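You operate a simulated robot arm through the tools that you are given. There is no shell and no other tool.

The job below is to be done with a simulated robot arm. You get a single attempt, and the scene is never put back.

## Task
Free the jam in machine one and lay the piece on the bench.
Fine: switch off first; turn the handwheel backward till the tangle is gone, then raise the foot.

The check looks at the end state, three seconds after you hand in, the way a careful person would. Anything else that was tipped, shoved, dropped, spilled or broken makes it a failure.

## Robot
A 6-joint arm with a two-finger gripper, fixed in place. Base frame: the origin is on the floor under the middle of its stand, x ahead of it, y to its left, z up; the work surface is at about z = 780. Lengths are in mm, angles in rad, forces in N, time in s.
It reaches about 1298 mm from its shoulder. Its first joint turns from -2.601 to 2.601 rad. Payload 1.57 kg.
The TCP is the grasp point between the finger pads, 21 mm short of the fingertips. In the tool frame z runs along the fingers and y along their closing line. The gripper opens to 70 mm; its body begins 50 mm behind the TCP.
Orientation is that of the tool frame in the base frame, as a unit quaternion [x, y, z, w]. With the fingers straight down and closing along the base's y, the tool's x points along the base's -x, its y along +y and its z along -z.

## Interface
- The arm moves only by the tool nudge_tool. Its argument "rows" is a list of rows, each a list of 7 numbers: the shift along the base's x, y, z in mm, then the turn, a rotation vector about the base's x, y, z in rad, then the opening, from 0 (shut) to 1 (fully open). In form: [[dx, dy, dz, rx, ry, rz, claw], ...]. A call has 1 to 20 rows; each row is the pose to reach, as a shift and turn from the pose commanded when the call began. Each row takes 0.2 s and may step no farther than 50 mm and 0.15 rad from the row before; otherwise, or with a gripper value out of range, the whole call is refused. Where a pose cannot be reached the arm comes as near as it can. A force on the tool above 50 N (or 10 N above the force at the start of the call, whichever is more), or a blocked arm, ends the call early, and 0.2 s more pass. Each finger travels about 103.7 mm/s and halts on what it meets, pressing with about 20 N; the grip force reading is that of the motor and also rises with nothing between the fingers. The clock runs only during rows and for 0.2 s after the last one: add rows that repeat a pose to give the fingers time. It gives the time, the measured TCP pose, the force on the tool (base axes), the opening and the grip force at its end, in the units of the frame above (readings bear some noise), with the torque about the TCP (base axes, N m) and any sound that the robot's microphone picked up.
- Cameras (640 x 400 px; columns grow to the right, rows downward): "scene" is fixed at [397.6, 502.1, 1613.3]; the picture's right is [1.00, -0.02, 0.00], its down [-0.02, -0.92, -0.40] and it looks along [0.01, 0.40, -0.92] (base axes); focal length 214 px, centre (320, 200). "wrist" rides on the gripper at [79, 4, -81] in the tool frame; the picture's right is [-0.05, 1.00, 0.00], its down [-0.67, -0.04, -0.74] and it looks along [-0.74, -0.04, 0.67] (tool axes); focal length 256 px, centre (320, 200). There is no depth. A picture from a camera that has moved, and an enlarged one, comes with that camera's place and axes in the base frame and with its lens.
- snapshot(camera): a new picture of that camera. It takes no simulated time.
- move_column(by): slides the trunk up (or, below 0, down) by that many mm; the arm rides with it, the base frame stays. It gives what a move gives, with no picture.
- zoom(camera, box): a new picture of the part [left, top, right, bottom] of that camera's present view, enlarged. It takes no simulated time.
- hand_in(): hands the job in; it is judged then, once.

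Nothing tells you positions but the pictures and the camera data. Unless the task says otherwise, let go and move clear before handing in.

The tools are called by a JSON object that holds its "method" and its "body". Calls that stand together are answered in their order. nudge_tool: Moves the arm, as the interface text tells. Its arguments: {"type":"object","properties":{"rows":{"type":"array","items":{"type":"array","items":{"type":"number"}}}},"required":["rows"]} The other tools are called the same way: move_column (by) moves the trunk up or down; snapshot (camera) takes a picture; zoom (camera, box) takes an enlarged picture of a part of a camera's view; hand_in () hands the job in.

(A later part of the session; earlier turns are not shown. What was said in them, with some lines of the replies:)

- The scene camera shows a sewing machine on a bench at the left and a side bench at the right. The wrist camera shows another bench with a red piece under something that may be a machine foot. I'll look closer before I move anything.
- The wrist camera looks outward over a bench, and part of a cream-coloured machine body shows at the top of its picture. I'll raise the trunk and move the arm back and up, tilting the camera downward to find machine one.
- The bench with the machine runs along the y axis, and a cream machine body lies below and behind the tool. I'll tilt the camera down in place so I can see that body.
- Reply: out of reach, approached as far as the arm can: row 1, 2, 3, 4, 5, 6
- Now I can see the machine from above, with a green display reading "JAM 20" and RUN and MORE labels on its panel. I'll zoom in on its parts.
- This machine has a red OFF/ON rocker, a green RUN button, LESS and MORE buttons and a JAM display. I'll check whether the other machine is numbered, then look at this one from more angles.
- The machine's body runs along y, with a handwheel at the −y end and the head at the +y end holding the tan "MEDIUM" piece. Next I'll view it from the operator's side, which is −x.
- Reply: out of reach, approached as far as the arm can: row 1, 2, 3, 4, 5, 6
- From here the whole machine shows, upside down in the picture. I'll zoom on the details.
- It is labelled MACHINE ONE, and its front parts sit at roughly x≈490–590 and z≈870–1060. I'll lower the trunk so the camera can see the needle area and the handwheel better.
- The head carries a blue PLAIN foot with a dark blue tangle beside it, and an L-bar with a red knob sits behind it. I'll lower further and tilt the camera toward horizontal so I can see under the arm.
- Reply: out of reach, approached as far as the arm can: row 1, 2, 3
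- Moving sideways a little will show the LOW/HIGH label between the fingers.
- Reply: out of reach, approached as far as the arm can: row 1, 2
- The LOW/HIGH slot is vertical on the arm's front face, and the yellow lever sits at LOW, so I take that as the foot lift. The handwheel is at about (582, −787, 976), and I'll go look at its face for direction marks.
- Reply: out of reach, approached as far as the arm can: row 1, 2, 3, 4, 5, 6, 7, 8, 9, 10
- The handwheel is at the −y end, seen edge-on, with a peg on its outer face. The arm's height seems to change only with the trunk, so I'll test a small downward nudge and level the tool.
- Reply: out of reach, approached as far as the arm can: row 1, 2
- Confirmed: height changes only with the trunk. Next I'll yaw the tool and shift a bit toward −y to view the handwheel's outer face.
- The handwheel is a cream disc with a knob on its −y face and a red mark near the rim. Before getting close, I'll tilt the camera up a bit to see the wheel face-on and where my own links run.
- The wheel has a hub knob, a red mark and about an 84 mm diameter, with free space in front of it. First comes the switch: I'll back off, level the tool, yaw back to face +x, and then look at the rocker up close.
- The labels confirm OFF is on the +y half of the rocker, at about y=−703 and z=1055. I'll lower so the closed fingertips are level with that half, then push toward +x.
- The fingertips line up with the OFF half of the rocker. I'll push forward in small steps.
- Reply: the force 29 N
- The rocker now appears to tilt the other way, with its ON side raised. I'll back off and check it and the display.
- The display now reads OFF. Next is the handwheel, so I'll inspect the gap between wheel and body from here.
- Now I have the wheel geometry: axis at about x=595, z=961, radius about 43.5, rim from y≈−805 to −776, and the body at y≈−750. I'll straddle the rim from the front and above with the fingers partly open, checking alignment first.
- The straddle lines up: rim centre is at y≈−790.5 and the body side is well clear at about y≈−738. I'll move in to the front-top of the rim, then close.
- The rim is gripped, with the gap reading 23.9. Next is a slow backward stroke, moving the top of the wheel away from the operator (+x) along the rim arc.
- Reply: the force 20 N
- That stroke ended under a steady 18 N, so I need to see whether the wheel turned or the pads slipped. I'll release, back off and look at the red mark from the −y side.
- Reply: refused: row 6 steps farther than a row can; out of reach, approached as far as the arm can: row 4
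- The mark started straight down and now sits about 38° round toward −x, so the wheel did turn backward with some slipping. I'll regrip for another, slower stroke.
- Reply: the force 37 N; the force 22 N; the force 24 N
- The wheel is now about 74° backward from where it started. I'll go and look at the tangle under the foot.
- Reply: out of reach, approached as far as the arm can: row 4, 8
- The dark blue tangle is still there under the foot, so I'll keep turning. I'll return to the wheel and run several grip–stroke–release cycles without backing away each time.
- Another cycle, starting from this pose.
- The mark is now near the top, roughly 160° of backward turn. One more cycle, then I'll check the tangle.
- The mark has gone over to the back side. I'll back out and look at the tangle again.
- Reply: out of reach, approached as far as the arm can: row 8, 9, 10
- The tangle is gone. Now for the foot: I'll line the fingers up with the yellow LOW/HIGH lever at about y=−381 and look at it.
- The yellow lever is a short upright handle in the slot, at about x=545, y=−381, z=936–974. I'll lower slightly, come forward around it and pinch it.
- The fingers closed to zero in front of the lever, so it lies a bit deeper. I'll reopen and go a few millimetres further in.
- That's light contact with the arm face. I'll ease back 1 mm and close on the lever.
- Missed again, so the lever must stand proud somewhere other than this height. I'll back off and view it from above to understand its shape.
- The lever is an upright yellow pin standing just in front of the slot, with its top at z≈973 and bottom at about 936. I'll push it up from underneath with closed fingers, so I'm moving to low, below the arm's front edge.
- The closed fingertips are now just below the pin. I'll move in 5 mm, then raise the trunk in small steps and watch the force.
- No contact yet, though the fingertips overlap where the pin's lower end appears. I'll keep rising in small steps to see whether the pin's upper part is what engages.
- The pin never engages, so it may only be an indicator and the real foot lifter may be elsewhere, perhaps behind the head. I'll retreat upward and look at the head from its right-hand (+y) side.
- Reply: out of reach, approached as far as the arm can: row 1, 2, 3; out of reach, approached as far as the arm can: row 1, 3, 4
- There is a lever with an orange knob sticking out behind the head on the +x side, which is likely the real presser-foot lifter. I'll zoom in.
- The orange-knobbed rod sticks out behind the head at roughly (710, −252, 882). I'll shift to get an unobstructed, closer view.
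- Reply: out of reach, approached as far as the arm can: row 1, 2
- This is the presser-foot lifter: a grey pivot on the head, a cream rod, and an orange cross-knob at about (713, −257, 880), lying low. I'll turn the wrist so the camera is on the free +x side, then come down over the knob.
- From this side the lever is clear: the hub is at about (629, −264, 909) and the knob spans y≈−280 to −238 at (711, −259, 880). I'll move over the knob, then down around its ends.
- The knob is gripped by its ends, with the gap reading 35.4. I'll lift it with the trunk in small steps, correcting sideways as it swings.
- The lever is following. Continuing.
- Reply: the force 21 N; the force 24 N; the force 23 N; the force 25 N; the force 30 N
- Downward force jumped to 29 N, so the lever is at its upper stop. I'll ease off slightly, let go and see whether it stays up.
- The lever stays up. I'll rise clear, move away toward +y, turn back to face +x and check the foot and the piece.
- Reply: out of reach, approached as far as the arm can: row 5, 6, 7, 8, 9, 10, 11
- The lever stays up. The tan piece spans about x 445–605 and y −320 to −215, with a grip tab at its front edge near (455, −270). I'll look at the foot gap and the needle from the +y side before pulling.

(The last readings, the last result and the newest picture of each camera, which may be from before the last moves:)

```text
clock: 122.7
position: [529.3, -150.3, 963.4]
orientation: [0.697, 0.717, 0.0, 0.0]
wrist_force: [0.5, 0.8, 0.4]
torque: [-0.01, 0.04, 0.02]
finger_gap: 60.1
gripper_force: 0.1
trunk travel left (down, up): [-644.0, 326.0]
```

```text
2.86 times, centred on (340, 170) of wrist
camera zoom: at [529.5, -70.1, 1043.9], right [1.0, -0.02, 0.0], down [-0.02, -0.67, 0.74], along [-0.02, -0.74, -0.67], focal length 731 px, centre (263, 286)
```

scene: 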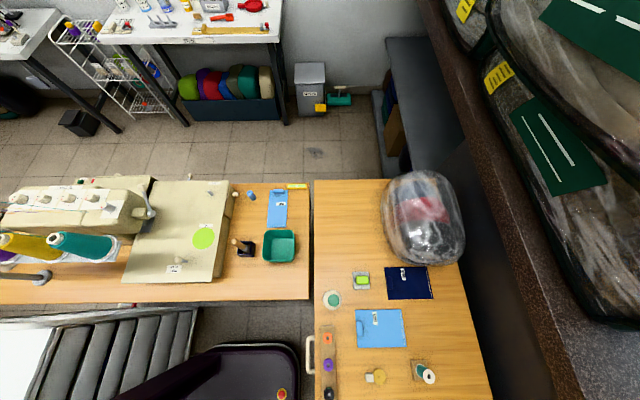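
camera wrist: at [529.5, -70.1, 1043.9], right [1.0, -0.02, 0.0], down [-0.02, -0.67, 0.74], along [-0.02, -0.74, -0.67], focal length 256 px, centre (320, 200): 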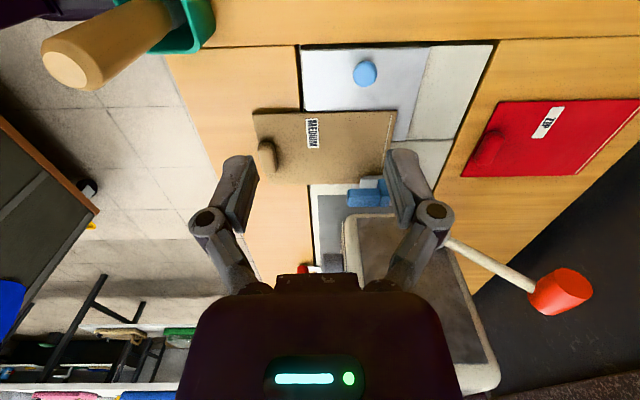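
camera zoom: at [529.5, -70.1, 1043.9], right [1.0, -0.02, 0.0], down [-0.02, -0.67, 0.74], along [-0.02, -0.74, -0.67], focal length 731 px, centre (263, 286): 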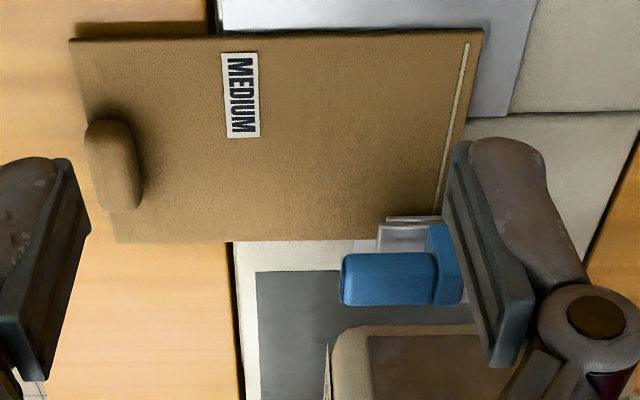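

The lever is up and the tab is clearly visible at about (462, −263). I'll move over the tab with the fingers closing along x and come down partway to check alignment.

{"method": "nudge_tool", "body": {"rows": [[-15, -25, 0, 0, 0, -0.015, 0.6], [-30, -50, 0, 0, 0, -0.03, 0.6], [-45, -78, 0, 0, 0, -0.03, 0.6], [-60, -100, 0, 0, 0, -0.03, 0.6], [-67, -113, 0, 0, 0, -0.03, 0.6]]}}

{"method": "move_column", "body": {"by": -90}}

{"method": "snapshot", "body": {"camera": "wrist"}}

{"method": "zoom", "body": {"camera": "wrist", "box": [220, 90, 420, 250]}}

```text
clock: 123.9
position: [464.3, -264.3, 963.4]
orientation: [0.709, 0.706, 0.0, -0.001]
wrist_force: [0.5, 0.1, -0.4]
torque: [-0.01, 0.02, -0.04]
finger_gap: 41.9
gripper_force: 0.0
out of reach, approached as far as the arm can: row 4
trunk travel left (down, up): [-644.0, 326.0]
```

```text
clock: 125.2
position: [463.3, -263.8, 873.9]
orientation: [0.708, 0.706, -0.001, 0.001]
wrist_force: [0.1, 0.0, 0.0]
torque: [0.02, 0.01, 0.04]
finger_gap: 42.2
gripper_force: 0.0
trunk travel left (down, up): [-554.0, 416.0]
```

```text
taken
camera wrist: at [466.6, -184.4, 953.8], right [1.0, -0.05, 0.0], down [-0.04, -0.67, 0.74], along [-0.04, -0.74, -0.67], focal length 256 px, centre (320, 200)
```

wrist: 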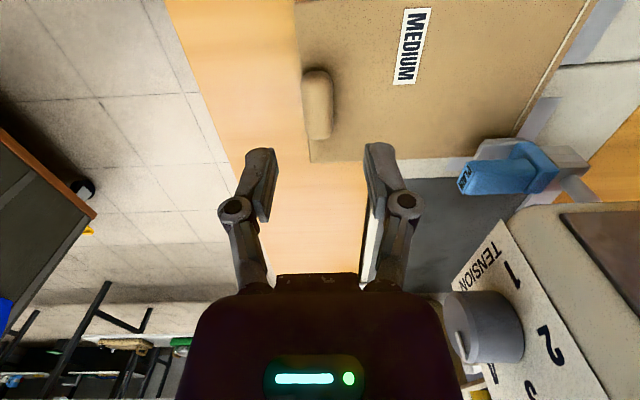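

```text
2.50 times, centred on (320, 170) of wrist
camera zoom: at [466.6, -184.4, 953.8], right [1.0, -0.05, 0.0], down [-0.04, -0.67, 0.74], along [-0.04, -0.74, -0.67], focal length 640 px, centre (320, 275)
```

zoom: 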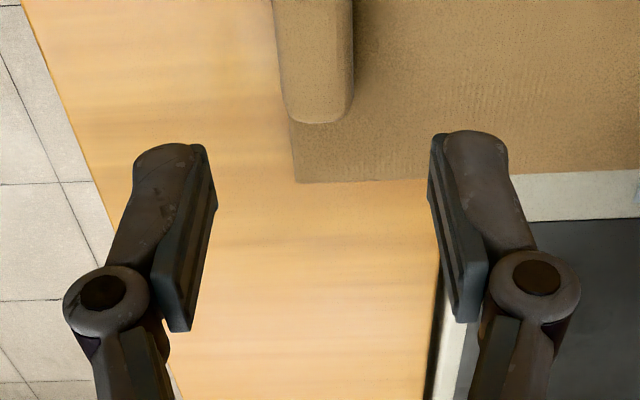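

{"method": "nudge_tool", "body": {"rows": [[-2, -2, 0, 0, 0, 0, 0.6]]}}

{"method": "move_column", "body": {"by": -45}}

{"method": "snapshot", "body": {"camera": "wrist"}}

{"method": "zoom", "body": {"camera": "wrist", "box": [220, 90, 420, 250]}}

```text
clock: 125.6
position: [461.6, -266.8, 873.2]
orientation: [0.707, 0.707, -0.001, -0.001]
wrist_force: [0.4, 0.0, -0.3]
torque: [-0.03, 0.02, -0.04]
finger_gap: 42.0
gripper_force: 0.1
trunk travel left (down, up): [-554.0, 416.0]
```

```text
clock: 126.5
position: [461.3, -267.0, 826.9]
orientation: [0.707, 0.707, 0.0, 0.0]
wrist_force: [-1.4, -0.1, 0.3]
torque: [0.0, 0.0, 0.01]
finger_gap: 41.9
gripper_force: 0.0
trunk travel left (down, up): [-509.0, 461.0]
```

```text
taken
camera wrist: at [464.8, -186.7, 908.8], right [1.0, -0.05, 0.0], down [-0.04, -0.67, 0.74], along [-0.04, -0.74, -0.67], focal length 256 px, centre (320, 200)
```

wrist: 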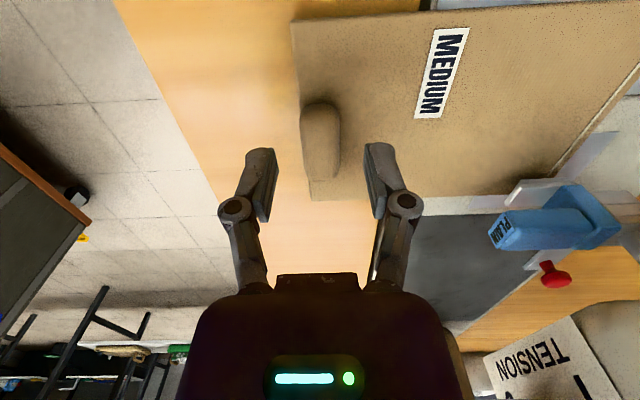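

```text
2.50 times, centred on (320, 170) of wrist
camera zoom: at [464.8, -186.7, 908.8], right [1.0, -0.05, 0.0], down [-0.04, -0.67, 0.74], along [-0.04, -0.74, -0.67], focal length 640 px, centre (320, 275)
```

zoom: 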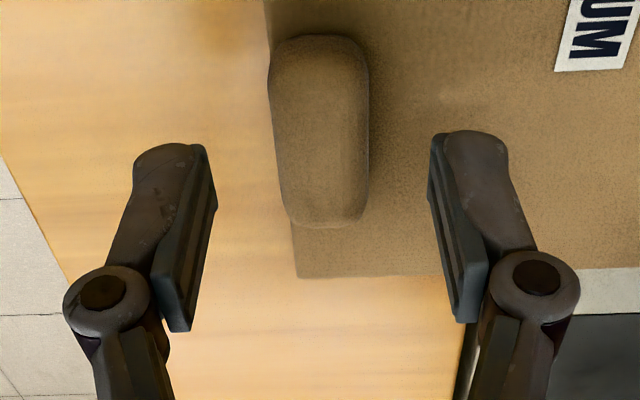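

{"method": "zoom", "body": {"camera": "wrist", "box": [470, 130, 640, 270]}}

```text
2.86 times, centred on (555, 200) of wrist
camera zoom: at [464.8, -186.7, 908.8], right [1.0, -0.05, 0.0], down [-0.04, -0.67, 0.74], along [-0.04, -0.74, -0.67], focal length 731 px, centre (-351, 200)
```

zoom: 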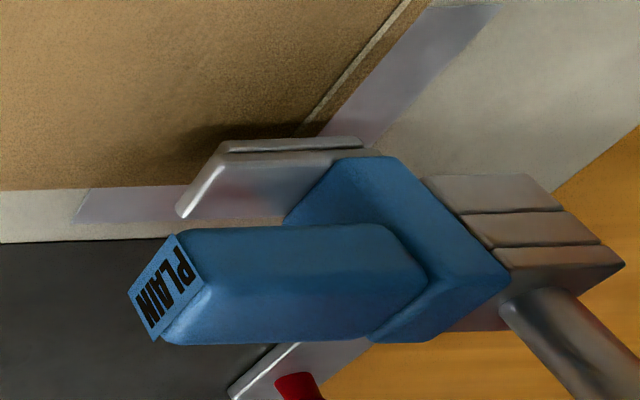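

The foot is clearly raised, with a shadow gap over the piece. I'll lower the last bit around the tab, watching the force.

{"method": "move_column", "body": {"by": -8}}

{"method": "move_column", "body": {"by": -4}}

{"method": "zoom", "body": {"camera": "wrist", "box": [220, 90, 420, 250]}}

```text
clock: 127.0
position: [461.4, -266.8, 820.4]
orientation: [0.708, 0.706, 0.0, 0.001]
wrist_force: [-0.1, 0.4, -0.4]
torque: [-0.01, 0.0, -0.02]
finger_gap: 42.0
gripper_force: 0.1
trunk travel left (down, up): [-501.0, 469.0]
```

```text
clock: 127.6
position: [462.5, -266.1, 816.0]
orientation: [0.708, 0.706, -0.001, -0.001]
wrist_force: [-0.5, 0.0, 0.7]
torque: [0.02, 0.0, -0.02]
finger_gap: 41.9
gripper_force: 0.0
trunk travel left (down, up): [-497.0, 473.0]
```

```text
2.50 times, centred on (320, 170) of wrist
camera zoom: at [464.9, -186.7, 896.8], right [1.0, -0.05, 0.0], down [-0.04, -0.67, 0.74], along [-0.04, -0.74, -0.67], focal length 640 px, centre (320, 275)
```

zoom: 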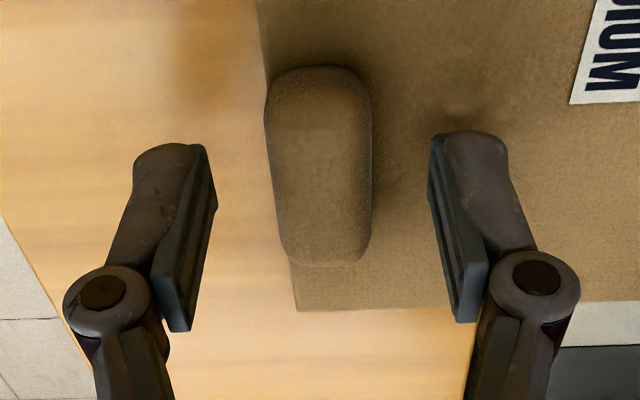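

{"method": "move_column", "body": {"by": -3}}

{"method": "nudge_tool", "body": {"rows": [[0, 0, 0, 0, 0, 0, 0.4], [0, 0, 0, 0, 0, 0, 0.2], [0, 0, 0, 0, 0, 0, 0.1], [0, 0, 0, 0, 0, 0, 0.1]]}}

{"method": "zoom", "body": {"camera": "wrist", "box": [220, 90, 420, 250]}}

```text
clock: 128.1
position: [461.3, -267.6, 812.2]
orientation: [0.708, 0.706, 0.0, 0.0]
wrist_force: [-0.4, 0.0, -0.6]
torque: [-0.01, 0.02, -0.01]
finger_gap: 42.0
gripper_force: 0.1
trunk travel left (down, up): [-494.0, 476.0]
```

```text
clock: 129.1
position: [462.7, -267.6, 813.4]
orientation: [0.708, 0.706, 0.0, 0.001]
wrist_force: [-0.2, -0.2, 0.2]
torque: [-0.01, 0.04, 0.02]
finger_gap: 19.2
gripper_force: 20.1
trunk travel left (down, up): [-494.0, 476.0]
```

```text
2.50 times, centred on (320, 170) of wrist
camera zoom: at [464.9, -186.7, 893.8], right [1.0, -0.05, 0.0], down [-0.04, -0.67, 0.74], along [-0.04, -0.74, -0.67], focal length 640 px, centre (320, 275)
```

zoom: 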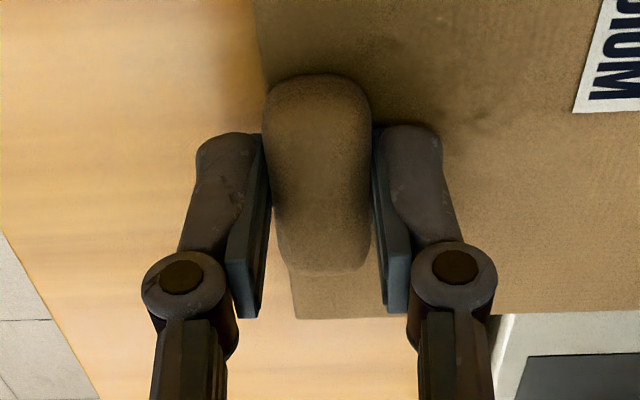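

The tab is held, with the gap at 19.2 and no side load. I'll slide the piece gently toward +y out from under the foot.

{"method": "nudge_tool", "body": {"rows": [[1, 4, 0, 0, 0, 0, 0.1], [2, 8, 0, 0, 0, 0, 0.1], [3, 12, 0, 0, 0, 0, 0.1]]}}

{"method": "snapshot", "body": {"camera": "wrist"}}

```text
clock: 129.9
position: [465.6, -255.1, 813.0]
orientation: [0.707, 0.707, 0.0, 0.0]
wrist_force: [-0.5, -0.1, -0.1]
torque: [-0.07, 0.02, 0.0]
finger_gap: 19.2
gripper_force: 20.1
trunk travel left (down, up): [-494.0, 476.0]
```

```text
taken
camera wrist: at [468.9, -175.2, 893.9], right [1.0, -0.05, 0.0], down [-0.04, -0.67, 0.74], along [-0.04, -0.74, -0.67], focal length 256 px, centre (320, 200)
```

wrist: 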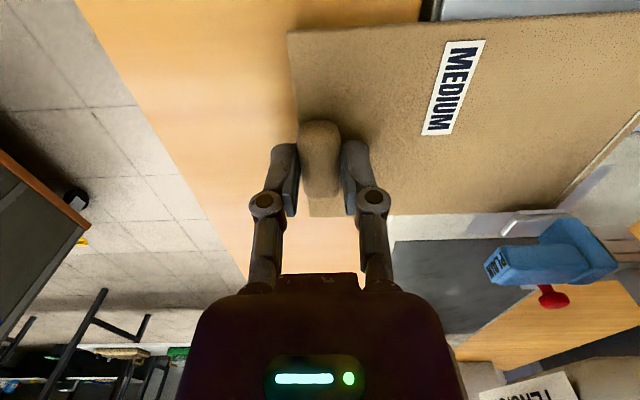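

The piece slides freely. The foot's near edge is at about y=−293 and the blue plate knob at about y=−176, so I'll slide 18 mm more, which clears the foot but stops short of the knob, then lift.

{"method": "nudge_tool", "body": {"rows": [[1, 5, 0, 0, 0, 0, 0.1], [3, 10, 0, 0, 0, 0, 0.1], [4, 14, 0, 0, 0, 0, 0.1], [5, 18, 0, 0, 0, 0, 0.1]]}}

{"method": "snapshot", "body": {"camera": "wrist"}}

{"method": "zoom", "body": {"camera": "wrist", "box": [440, 0, 640, 280]}}

```text
clock: 130.9
position: [473.9, -240.3, 813.9]
orientation: [0.708, 0.707, 0.0, -0.001]
wrist_force: [0.0, 0.1, 1.1]
torque: [-0.13, -0.03, -0.03]
finger_gap: 19.3
gripper_force: 19.7
out of reach, approached as far as the arm can: row 1, 2, 3, 4
trunk travel left (down, up): [-494.0, 476.0]
```

```text
taken
camera wrist: at [477.6, -159.9, 893.9], right [1.0, -0.05, 0.0], down [-0.03, -0.67, 0.74], along [-0.04, -0.74, -0.67], focal length 256 px, centre (320, 200)
```

wrist: 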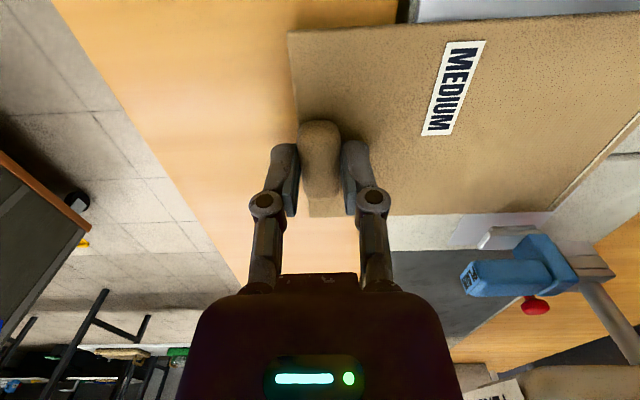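

```text
1.43 times, centred on (540, 140) of wrist
camera zoom: at [477.6, -159.9, 893.9], right [1.0, -0.05, 0.0], down [-0.03, -0.67, 0.74], along [-0.04, -0.74, -0.67], focal length 366 px, centre (6, 286)
```

zoom: 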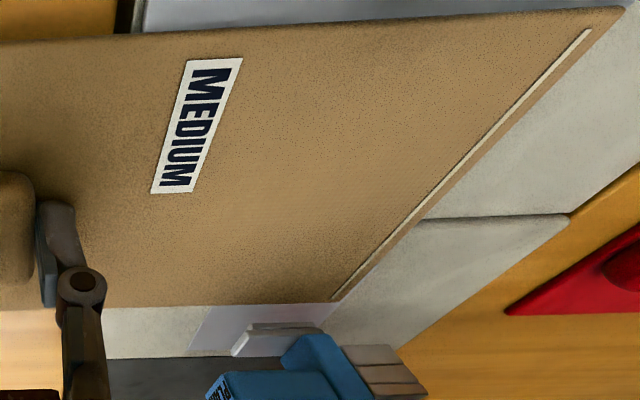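

{"method": "nudge_tool", "body": {"rows": [[2, 3, 0, 0, 0, 0, 0.1], [4, 6, 0, 0, 0, 0, 0.1]]}}

{"method": "zoom", "body": {"camera": "wrist", "box": [440, 0, 640, 280]}}

```text
clock: 131.5
position: [477.2, -232.8, 812.7]
orientation: [0.708, 0.707, 0.001, 0.0]
wrist_force: [0.7, -0.9, 0.6]
torque: [0.01, 0.01, 0.01]
finger_gap: 19.2
gripper_force: 20.2
trunk travel left (down, up): [-494.0, 476.0]
```

```text
1.43 times, centred on (540, 140) of wrist
camera zoom: at [481.7, -153.0, 893.8], right [1.0, -0.05, 0.0], down [-0.04, -0.67, 0.74], along [-0.04, -0.74, -0.67], focal length 366 px, centre (6, 286)
```

zoom: 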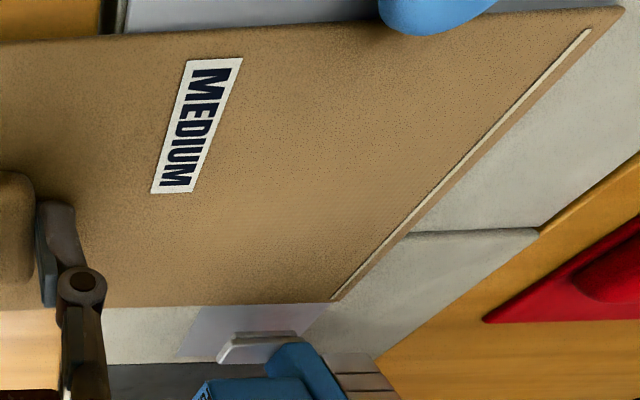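

The piece is clear of the foot and just shy of the blue knob. I'll back off 3 mm to centre it between the two, then lift straight up.

{"method": "nudge_tool", "body": {"rows": [[0, -3, 0, 0, 0, 0, 0.1]]}}

{"method": "move_column", "body": {"by": 8}}

{"method": "snapshot", "body": {"camera": "wrist"}}

```text
clock: 131.9
position: [477.7, -236.1, 814.3]
orientation: [0.708, 0.707, 0.0, 0.0]
wrist_force: [0.2, 0.1, 0.0]
torque: [0.04, -0.01, -0.01]
finger_gap: 19.0
gripper_force: 20.6
trunk travel left (down, up): [-494.0, 476.0]
```

```text
clock: 132.5
position: [478.9, -236.4, 820.0]
orientation: [0.708, 0.706, 0.0, 0.0]
wrist_force: [0.3, -0.1, -0.7]
torque: [-0.01, 0.03, 0.02]
finger_gap: 19.1
gripper_force: 20.3
trunk travel left (down, up): [-502.0, 468.0]
```

```text
taken
camera wrist: at [481.5, -156.2, 901.8], right [1.0, -0.05, 0.0], down [-0.04, -0.67, 0.74], along [-0.04, -0.74, -0.67], focal length 256 px, centre (320, 200)
```

wrist: 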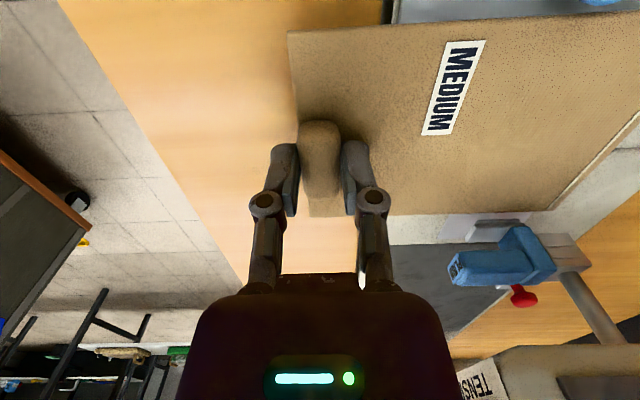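

The piece is rising rigidly with the gripper. I'll lift another 27 mm to clear the knob, then move toward +y from under the head.

{"method": "move_column", "body": {"by": 12}}

{"method": "move_column", "body": {"by": 15}}

{"method": "snapshot", "body": {"camera": "wrist"}}

```text
clock: 133.1
position: [478.3, -236.4, 832.1]
orientation: [0.708, 0.706, 0.0, 0.0]
wrist_force: [-0.3, 0.3, 0.1]
torque: [0.02, 0.0, 0.02]
finger_gap: 19.0
gripper_force: 19.9
trunk travel left (down, up): [-514.0, 456.0]
```

```text
clock: 133.7
position: [478.5, -235.7, 847.5]
orientation: [0.707, 0.707, 0.0, 0.0]
wrist_force: [-0.5, 0.2, -0.1]
torque: [0.01, 0.03, 0.02]
finger_gap: 18.9
gripper_force: 20.2
trunk travel left (down, up): [-529.0, 441.0]
```

```text
taken
camera wrist: at [481.6, -156.2, 928.8], right [1.0, -0.05, 0.0], down [-0.04, -0.67, 0.74], along [-0.04, -0.74, -0.67], focal length 256 px, centre (320, 200)
```

wrist: 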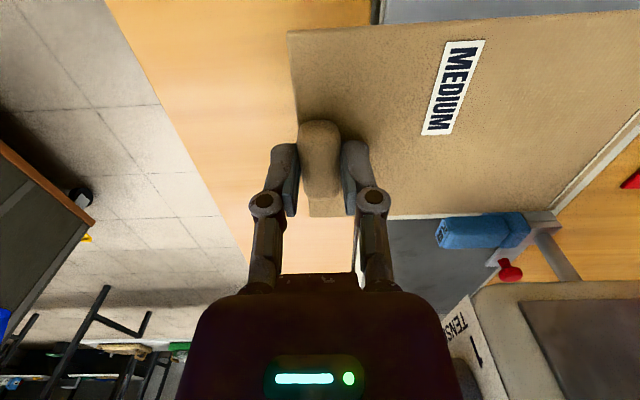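

Lifted clear. Now sideways toward +y, following the arm's minimum radius.

{"method": "nudge_tool", "body": {"rows": [[6, 10, 0, 0, 0, 0, 0.1], [11, 20, 0, 0, 0, 0, 0.1], [15, 30, 0, 0, 0, 0, 0.1], [20, 40, 0, 0, 0, 0, 0.1], [24, 50, 0, 0, 0, 0, 0.1], [28, 60, 0, 0, 0, 0, 0.1], [31, 70, 0, 0, 0, 0, 0.1], [34, 80, 0, 0, 0, 0, 0.1]]}}

{"method": "snapshot", "body": {"camera": "wrist"}}

```text
clock: 135.5
position: [512.3, -155.0, 847.9]
orientation: [0.708, 0.706, 0.001, 0.0]
wrist_force: [-0.5, 0.4, -0.2]
torque: [0.0, 0.01, -0.03]
finger_gap: 19.2
gripper_force: 20.4
trunk travel left (down, up): [-529.0, 441.0]
```

```text
taken
camera wrist: at [515.5, -75.7, 928.8], right [1.0, -0.05, 0.0], down [-0.04, -0.67, 0.74], along [-0.04, -0.74, -0.67], focal length 256 px, centre (320, 200)
```

wrist: 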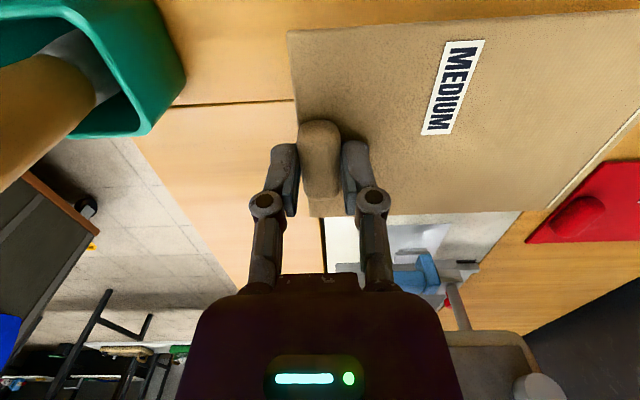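

The piece is free of the machine. I'll raise it well above the bottles and carry it to the clear patch of bench at about (560–700, 75–180).

{"method": "move_column", "body": {"by": 160}}

{"method": "nudge_tool", "body": {"rows": [[10, 20, 0, 0, 0, 0, 0.1], [20, 45, 0, 0, 0, 0, 0.1], [30, 75, 0, 0, 0, 0, 0.1], [33, 105, 0, 0, 0, 0, 0.1], [36, 140, 0, 0, 0, 0, 0.1], [40, 175, 0, 0, 0, 0, 0.1], [44, 210, 0, 0, 0, 0, 0.1], [46, 245, 0, 0, 0, 0, 0.1], [48, 280, 0, 0, 0, 0, 0.1]]}}

{"method": "snapshot", "body": {"camera": "wrist"}}

{"method": "snapshot", "body": {"camera": "scene"}}

```text
clock: 137.3
position: [511.5, -155.5, 1007.8]
orientation: [0.707, 0.707, 0.0, 0.0]
wrist_force: [-0.2, -0.2, 0.1]
torque: [0.0, 0.03, 0.0]
finger_gap: 19.1
gripper_force: 19.7
trunk travel left (down, up): [-689.0, 281.0]
```

```text
clock: 139.3
position: [559.1, 126.3, 1007.9]
orientation: [0.707, 0.707, 0.0, 0.0]
wrist_force: [-0.6, -0.2, -1.1]
torque: [0.0, 0.05, 0.0]
finger_gap: 19.3
gripper_force: 19.7
out of reach, approached as far as the arm can: row 5
trunk travel left (down, up): [-689.0, 281.0]
```

```text
taken
camera wrist: at [562.5, 205.9, 1088.7], right [1.0, -0.05, 0.0], down [-0.04, -0.67, 0.74], along [-0.04, -0.74, -0.67], focal length 256 px, centre (320, 200)
```

wrist: 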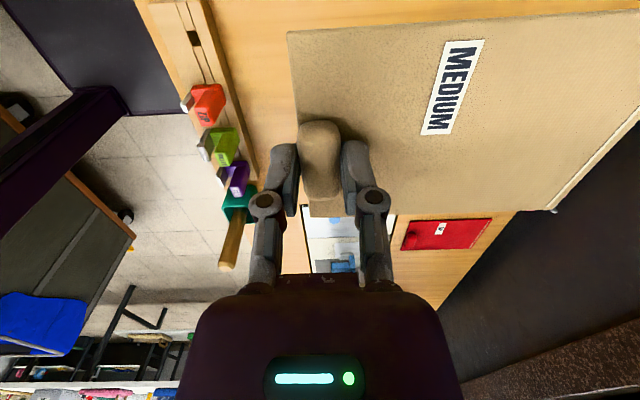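

```text
taken
```

scene: 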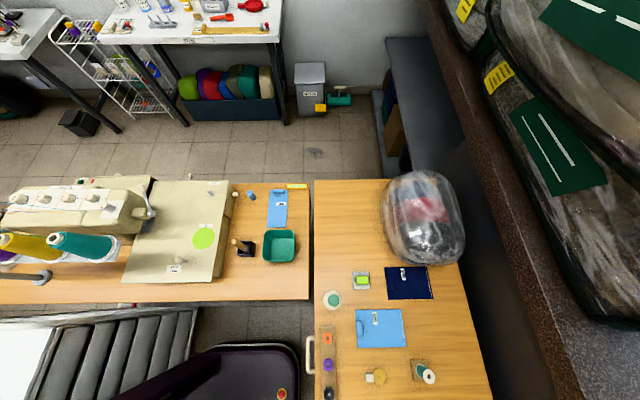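

The piece is over the clear patch. Lowering now, first most of the way.

{"method": "move_column", "body": {"by": -165}}

{"method": "snapshot", "body": {"camera": "wrist"}}

{"method": "snapshot", "body": {"camera": "scene"}}

```text
clock: 141.2
position: [559.5, 124.8, 843.2]
orientation: [0.707, 0.707, 0.0, 0.0]
wrist_force: [0.3, -0.8, -0.5]
torque: [0.01, 0.02, -0.01]
finger_gap: 19.3
gripper_force: 20.2
trunk travel left (down, up): [-524.0, 446.0]
```

```text
taken
camera wrist: at [562.3, 205.2, 923.8], right [1.0, -0.05, 0.0], down [-0.04, -0.67, 0.74], along [-0.04, -0.74, -0.67], focal length 256 px, centre (320, 200)
```

wrist: 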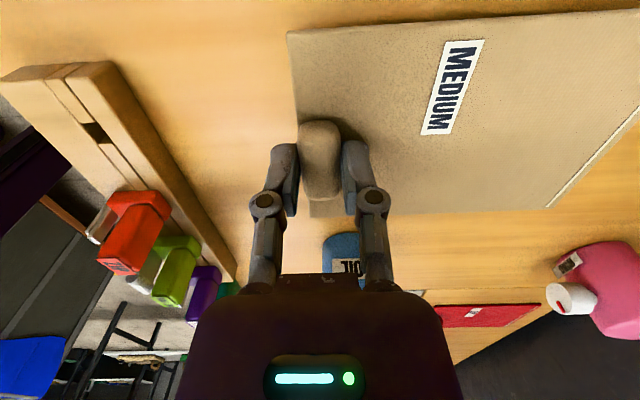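

```text
taken
```

scene: 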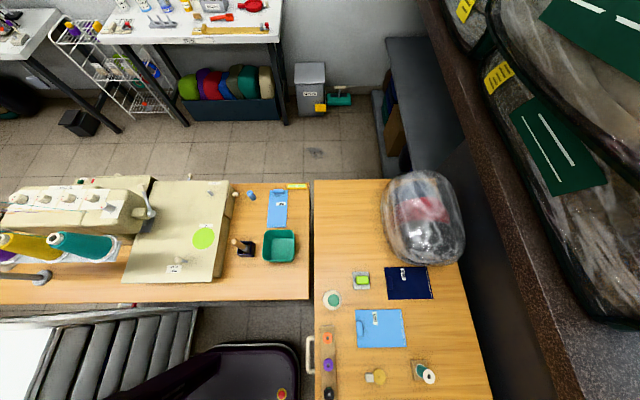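

{"method": "move_column", "body": {"by": -24}}

{"method": "move_column", "body": {"by": -4}}

{"method": "move_column", "body": {"by": -4}}

{"method": "snapshot", "body": {"camera": "wrist"}}

```text
clock: 141.9
position: [559.2, 124.3, 820.1]
orientation: [0.708, 0.707, 0.0, -0.001]
wrist_force: [0.4, 0.2, -1.2]
torque: [-0.02, 0.05, -0.02]
finger_gap: 19.3
gripper_force: 19.9
trunk travel left (down, up): [-500.0, 470.0]
```

```text
clock: 142.4
position: [559.0, 126.7, 815.1]
orientation: [0.708, 0.706, 0.0, 0.0]
wrist_force: [0.3, 0.0, -0.3]
torque: [0.0, 0.01, -0.01]
finger_gap: 19.2
gripper_force: 20.1
trunk travel left (down, up): [-496.0, 474.0]
```

```text
clock: 143.0
position: [558.6, 125.5, 811.2]
orientation: [0.708, 0.706, 0.0, 0.0]
wrist_force: [-0.3, 0.5, -1.1]
torque: [-0.02, 0.0, 0.0]
finger_gap: 19.1
gripper_force: 20.3
trunk travel left (down, up): [-492.0, 478.0]
```

```text
taken
camera wrist: at [562.3, 205.3, 891.8], right [1.0, -0.05, 0.0], down [-0.04, -0.67, 0.74], along [-0.04, -0.74, -0.67], focal length 256 px, centre (320, 200)
```

wrist: 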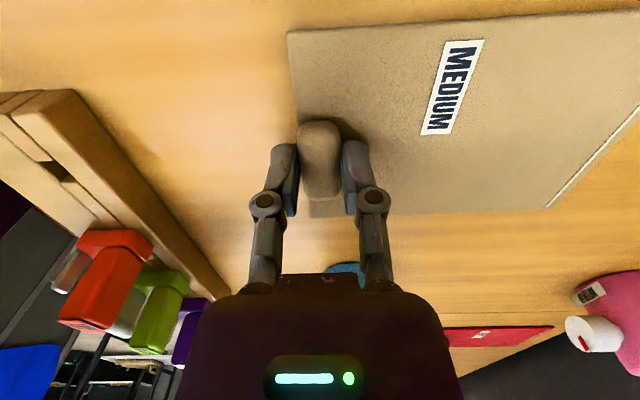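

{"method": "move_column", "body": {"by": -3}}

{"method": "move_column", "body": {"by": -3}}

{"method": "zoom", "body": {"camera": "wrist", "box": [250, 0, 450, 230]}}

```text
clock: 143.5
position: [559.1, 126.3, 809.5]
orientation: [0.708, 0.707, 0.001, 0.0]
wrist_force: [3.0, 0.0, 16.6]
torque: [0.01, -0.07, -0.01]
finger_gap: 19.3
gripper_force: 19.9
trunk travel left (down, up): [-489.0, 481.0]
```

```text
clock: 144.0
position: [558.5, 125.4, 805.8]
orientation: [0.708, 0.706, 0.0, 0.001]
wrist_force: [1.6, 0.3, 9.4]
torque: [-0.03, -0.02, 0.01]
finger_gap: 19.5
gripper_force: 20.0
trunk travel left (down, up): [-486.0, 484.0]
```

```text
1.74 times, centred on (350, 115) of wrist
camera zoom: at [561.8, 205.1, 885.9], right [1.0, -0.05, 0.0], down [-0.04, -0.67, 0.74], along [-0.04, -0.74, -0.67], focal length 445 px, centre (268, 348)
```

zoom: 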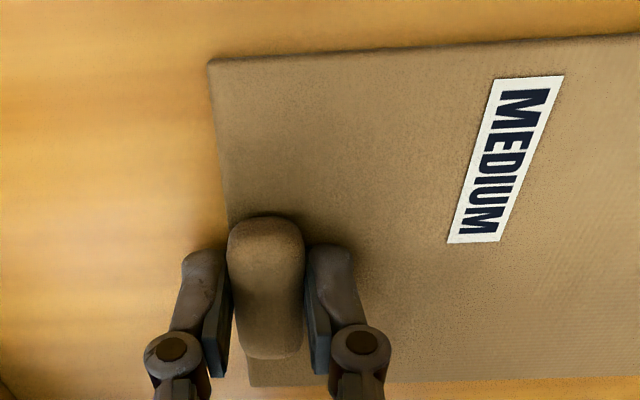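

The piece is resting on the bench. I'll open the fingers and rise straight up.

{"method": "nudge_tool", "body": {"rows": [[0, 0, 0, 0, 0, 0, 0.3], [0, 0, 0, 0, 0, 0, 0.45], [0, 0, 0, 0, 0, 0, 0.6], [0, 0, 0, 0, 0, 0, 0.6]]}}

{"method": "move_column", "body": {"by": 60}}

{"method": "snapshot", "body": {"camera": "wrist"}}

```text
clock: 145.0
position: [559.0, 125.9, 805.2]
orientation: [0.708, 0.707, -0.001, -0.001]
wrist_force: [0.7, -0.6, 0.0]
torque: [0.01, 0.01, 0.03]
finger_gap: 42.2
gripper_force: 0.1
trunk travel left (down, up): [-486.0, 484.0]
```

```text
clock: 146.0
position: [559.3, 125.4, 865.6]
orientation: [0.708, 0.707, 0.0, 0.0]
wrist_force: [0.4, 0.3, -0.8]
torque: [-0.01, -0.03, -0.03]
finger_gap: 42.2
gripper_force: 0.0
trunk travel left (down, up): [-546.0, 424.0]
```

```text
taken
camera wrist: at [562.3, 205.3, 945.8], right [1.0, -0.05, 0.0], down [-0.04, -0.67, 0.74], along [-0.04, -0.74, -0.67], focal length 256 px, centre (320, 200)
```

wrist: 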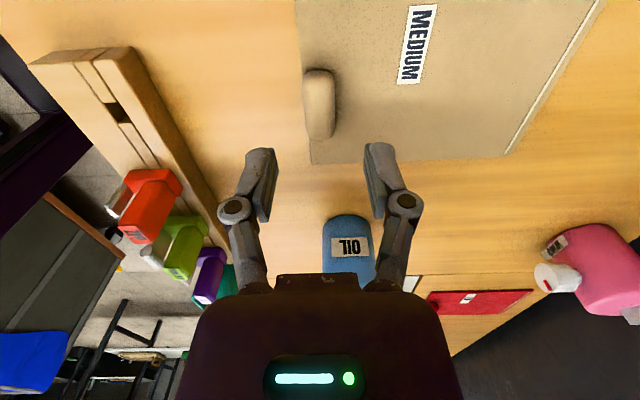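

The piece lies flat on the bench. I'll rise further and survey the whole scene before handing in.

{"method": "move_column", "body": {"by": 230}}

{"method": "snapshot", "body": {"camera": "wrist"}}

{"method": "zoom", "body": {"camera": "wrist", "box": [260, 130, 480, 280]}}

{"method": "snapshot", "body": {"camera": "scene"}}

```text
clock: 148.4
position: [558.5, 125.0, 1094.1]
orientation: [0.708, 0.706, 0.001, 0.0]
wrist_force: [0.4, 0.1, -0.3]
torque: [0.01, 0.0, -0.01]
finger_gap: 42.2
gripper_force: 0.0
trunk travel left (down, up): [-776.0, 194.0]
```

```text
taken
camera wrist: at [562.3, 205.3, 1175.7], right [1.0, -0.05, 0.0], down [-0.04, -0.67, 0.74], along [-0.04, -0.74, -0.67], focal length 256 px, centre (320, 200)
```

wrist: 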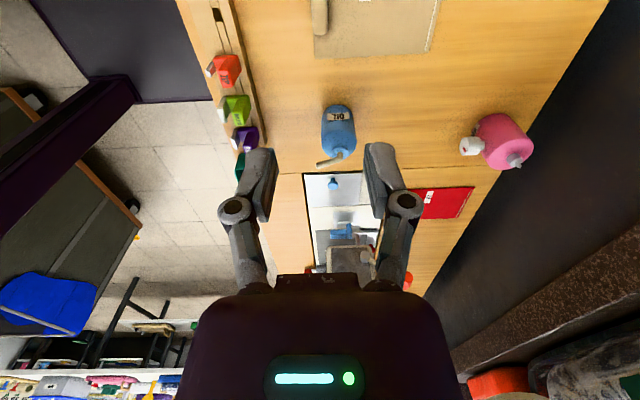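

```text
2.67 times, centred on (370, 205) of wrist
camera zoom: at [562.3, 205.3, 1175.7], right [1.0, -0.05, 0.0], down [-0.04, -0.67, 0.74], along [-0.04, -0.74, -0.67], focal length 683 px, centre (187, 187)
```

zoom: 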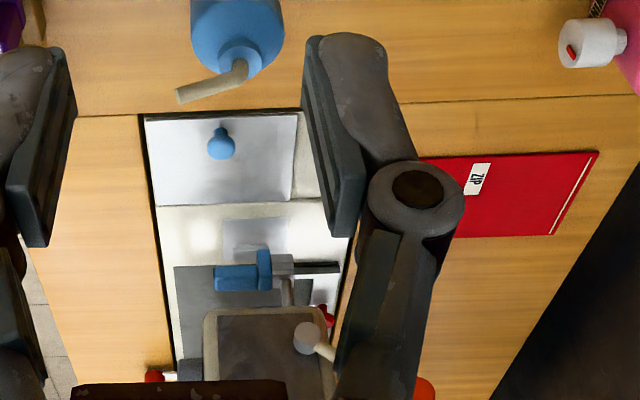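

```text
taken
```

scene: 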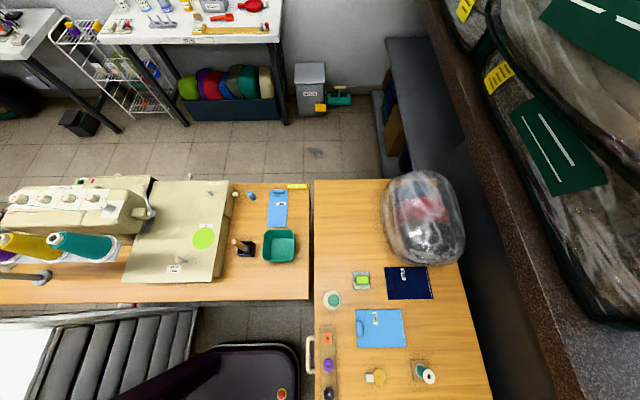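

Everything in view looks undisturbed: the foot lever is up, the bed is clear, and the bottles and the ZIP piece are in place. One last check of the machine's front before handing in.

{"method": "nudge_tool", "body": {"rows": [[0, -20, 0, 0, 0, 0.14, 0.6], [0, -45, 0, 0, 0, 0.28, 0.6], [0, -70, 0, 0, 0, 0.42, 0.6], [0, -95, 0, 0, 0, 0.56, 0.6], [0, -120, 0, 0, 0, 0.7, 0.6], [0, -145, 0, 0, 0, 0.84, 0.6], [-5, -170, 0, 0, 0, 0.98, 0.6], [-10, -195, 0, 0, 0, 1.12, 0.6], [-15, -220, 0, 0, 0, 1.26, 0.6], [-20, -245, 0, 0, 0, 1.4, 0.6], [-25, -270, 0, 0, 0, 1.54, 0.6], [-30, -295, 0, 0, 0, 1.57, 0.6]]}}

{"method": "move_column", "body": {"by": 150}}

{"method": "snapshot", "body": {"camera": "wrist"}}

{"method": "zoom", "body": {"camera": "wrist", "box": [0, 20, 280, 200]}}

```text
clock: 151.0
position: [528.5, -169.7, 1094.1]
orientation: [0.0, 1.0, 0.0, 0.0]
wrist_force: [-0.7, -0.4, 0.8]
torque: [-0.01, 0.02, -0.01]
finger_gap: 41.8
gripper_force: 0.0
trunk travel left (down, up): [-776.0, 194.0]
```

```text
clock: 152.8
position: [529.0, -168.0, 1244.7]
orientation: [0.0, 1.0, 0.0, 0.0]
wrist_force: [0.3, -0.3, -0.5]
torque: [0.01, -0.03, 0.0]
finger_gap: 42.0
gripper_force: 0.1
trunk travel left (down, up): [-926.0, 44.0]
```

```text
taken
camera wrist: at [448.5, -163.9, 1325.7], right [0.06, 1.0, 0.0], down [0.67, -0.04, 0.74], along [0.74, -0.04, -0.67], focal length 256 px, centre (320, 200)
```

wrist: 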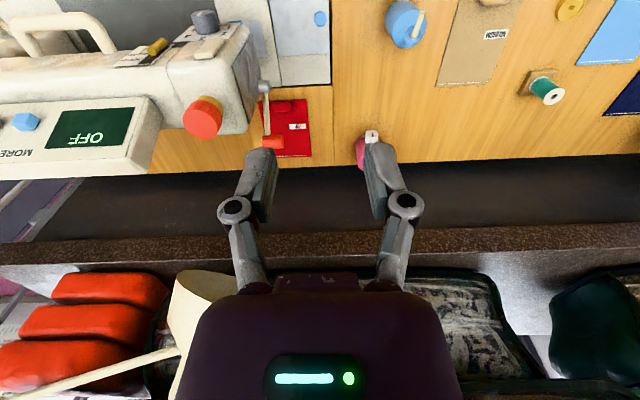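

```text
2.22 times, centred on (140, 110) of wrist
camera zoom: at [448.5, -163.9, 1325.7], right [0.06, 1.0, 0.0], down [0.67, -0.04, 0.74], along [0.74, -0.04, -0.67], focal length 569 px, centre (720, 400)
```

zoom: 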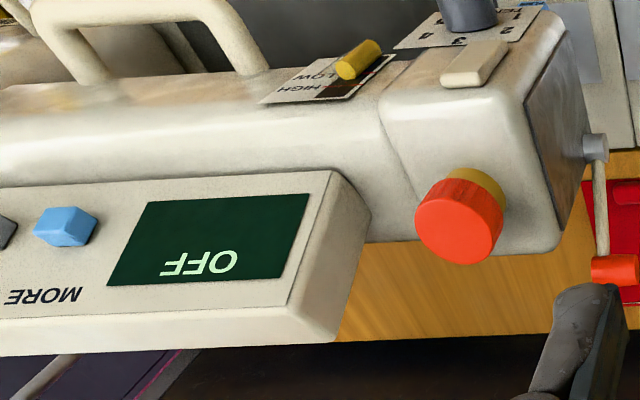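

The display reads OFF, the tangle is gone, the foot lever is up, the tan piece lies flat on the bench and the gripper is empty and clear. Handing in.

{"method": "hand_in", "body": {}}

```text
The job is handed in.
```

The jam in machine one is cleared and the tan MEDIUM piece is lying flat on the bench, to the right of the machine.

- **Power:** I switched the machine off first, and its display still reads OFF.
- **Tangle:** I turned the handwheel backward about half a turn, until the blue tangle under the foot was gone. The grip slipped a little on the rim, so it took several strokes.
- **Foot:** I raised it with the orange-knobbed lever behind the head, and it stays up.
- **Piece:** I slid it sideways clear of the foot and lifted it over the blue plate knob. I then set it down at about x 550–705, y 72–180 mm.

I first mistook the yellow LOW/HIGH pin on the front for the foot lift. My fingers closed at it and pushed up from below, with one light touch on the machine's face. The pin looks unmoved.

In the last pictures nothing else looks tipped or moved. The gripper is empty and clear of the bench. I handed in without a result coming back, so I can't say yet whether it passed.
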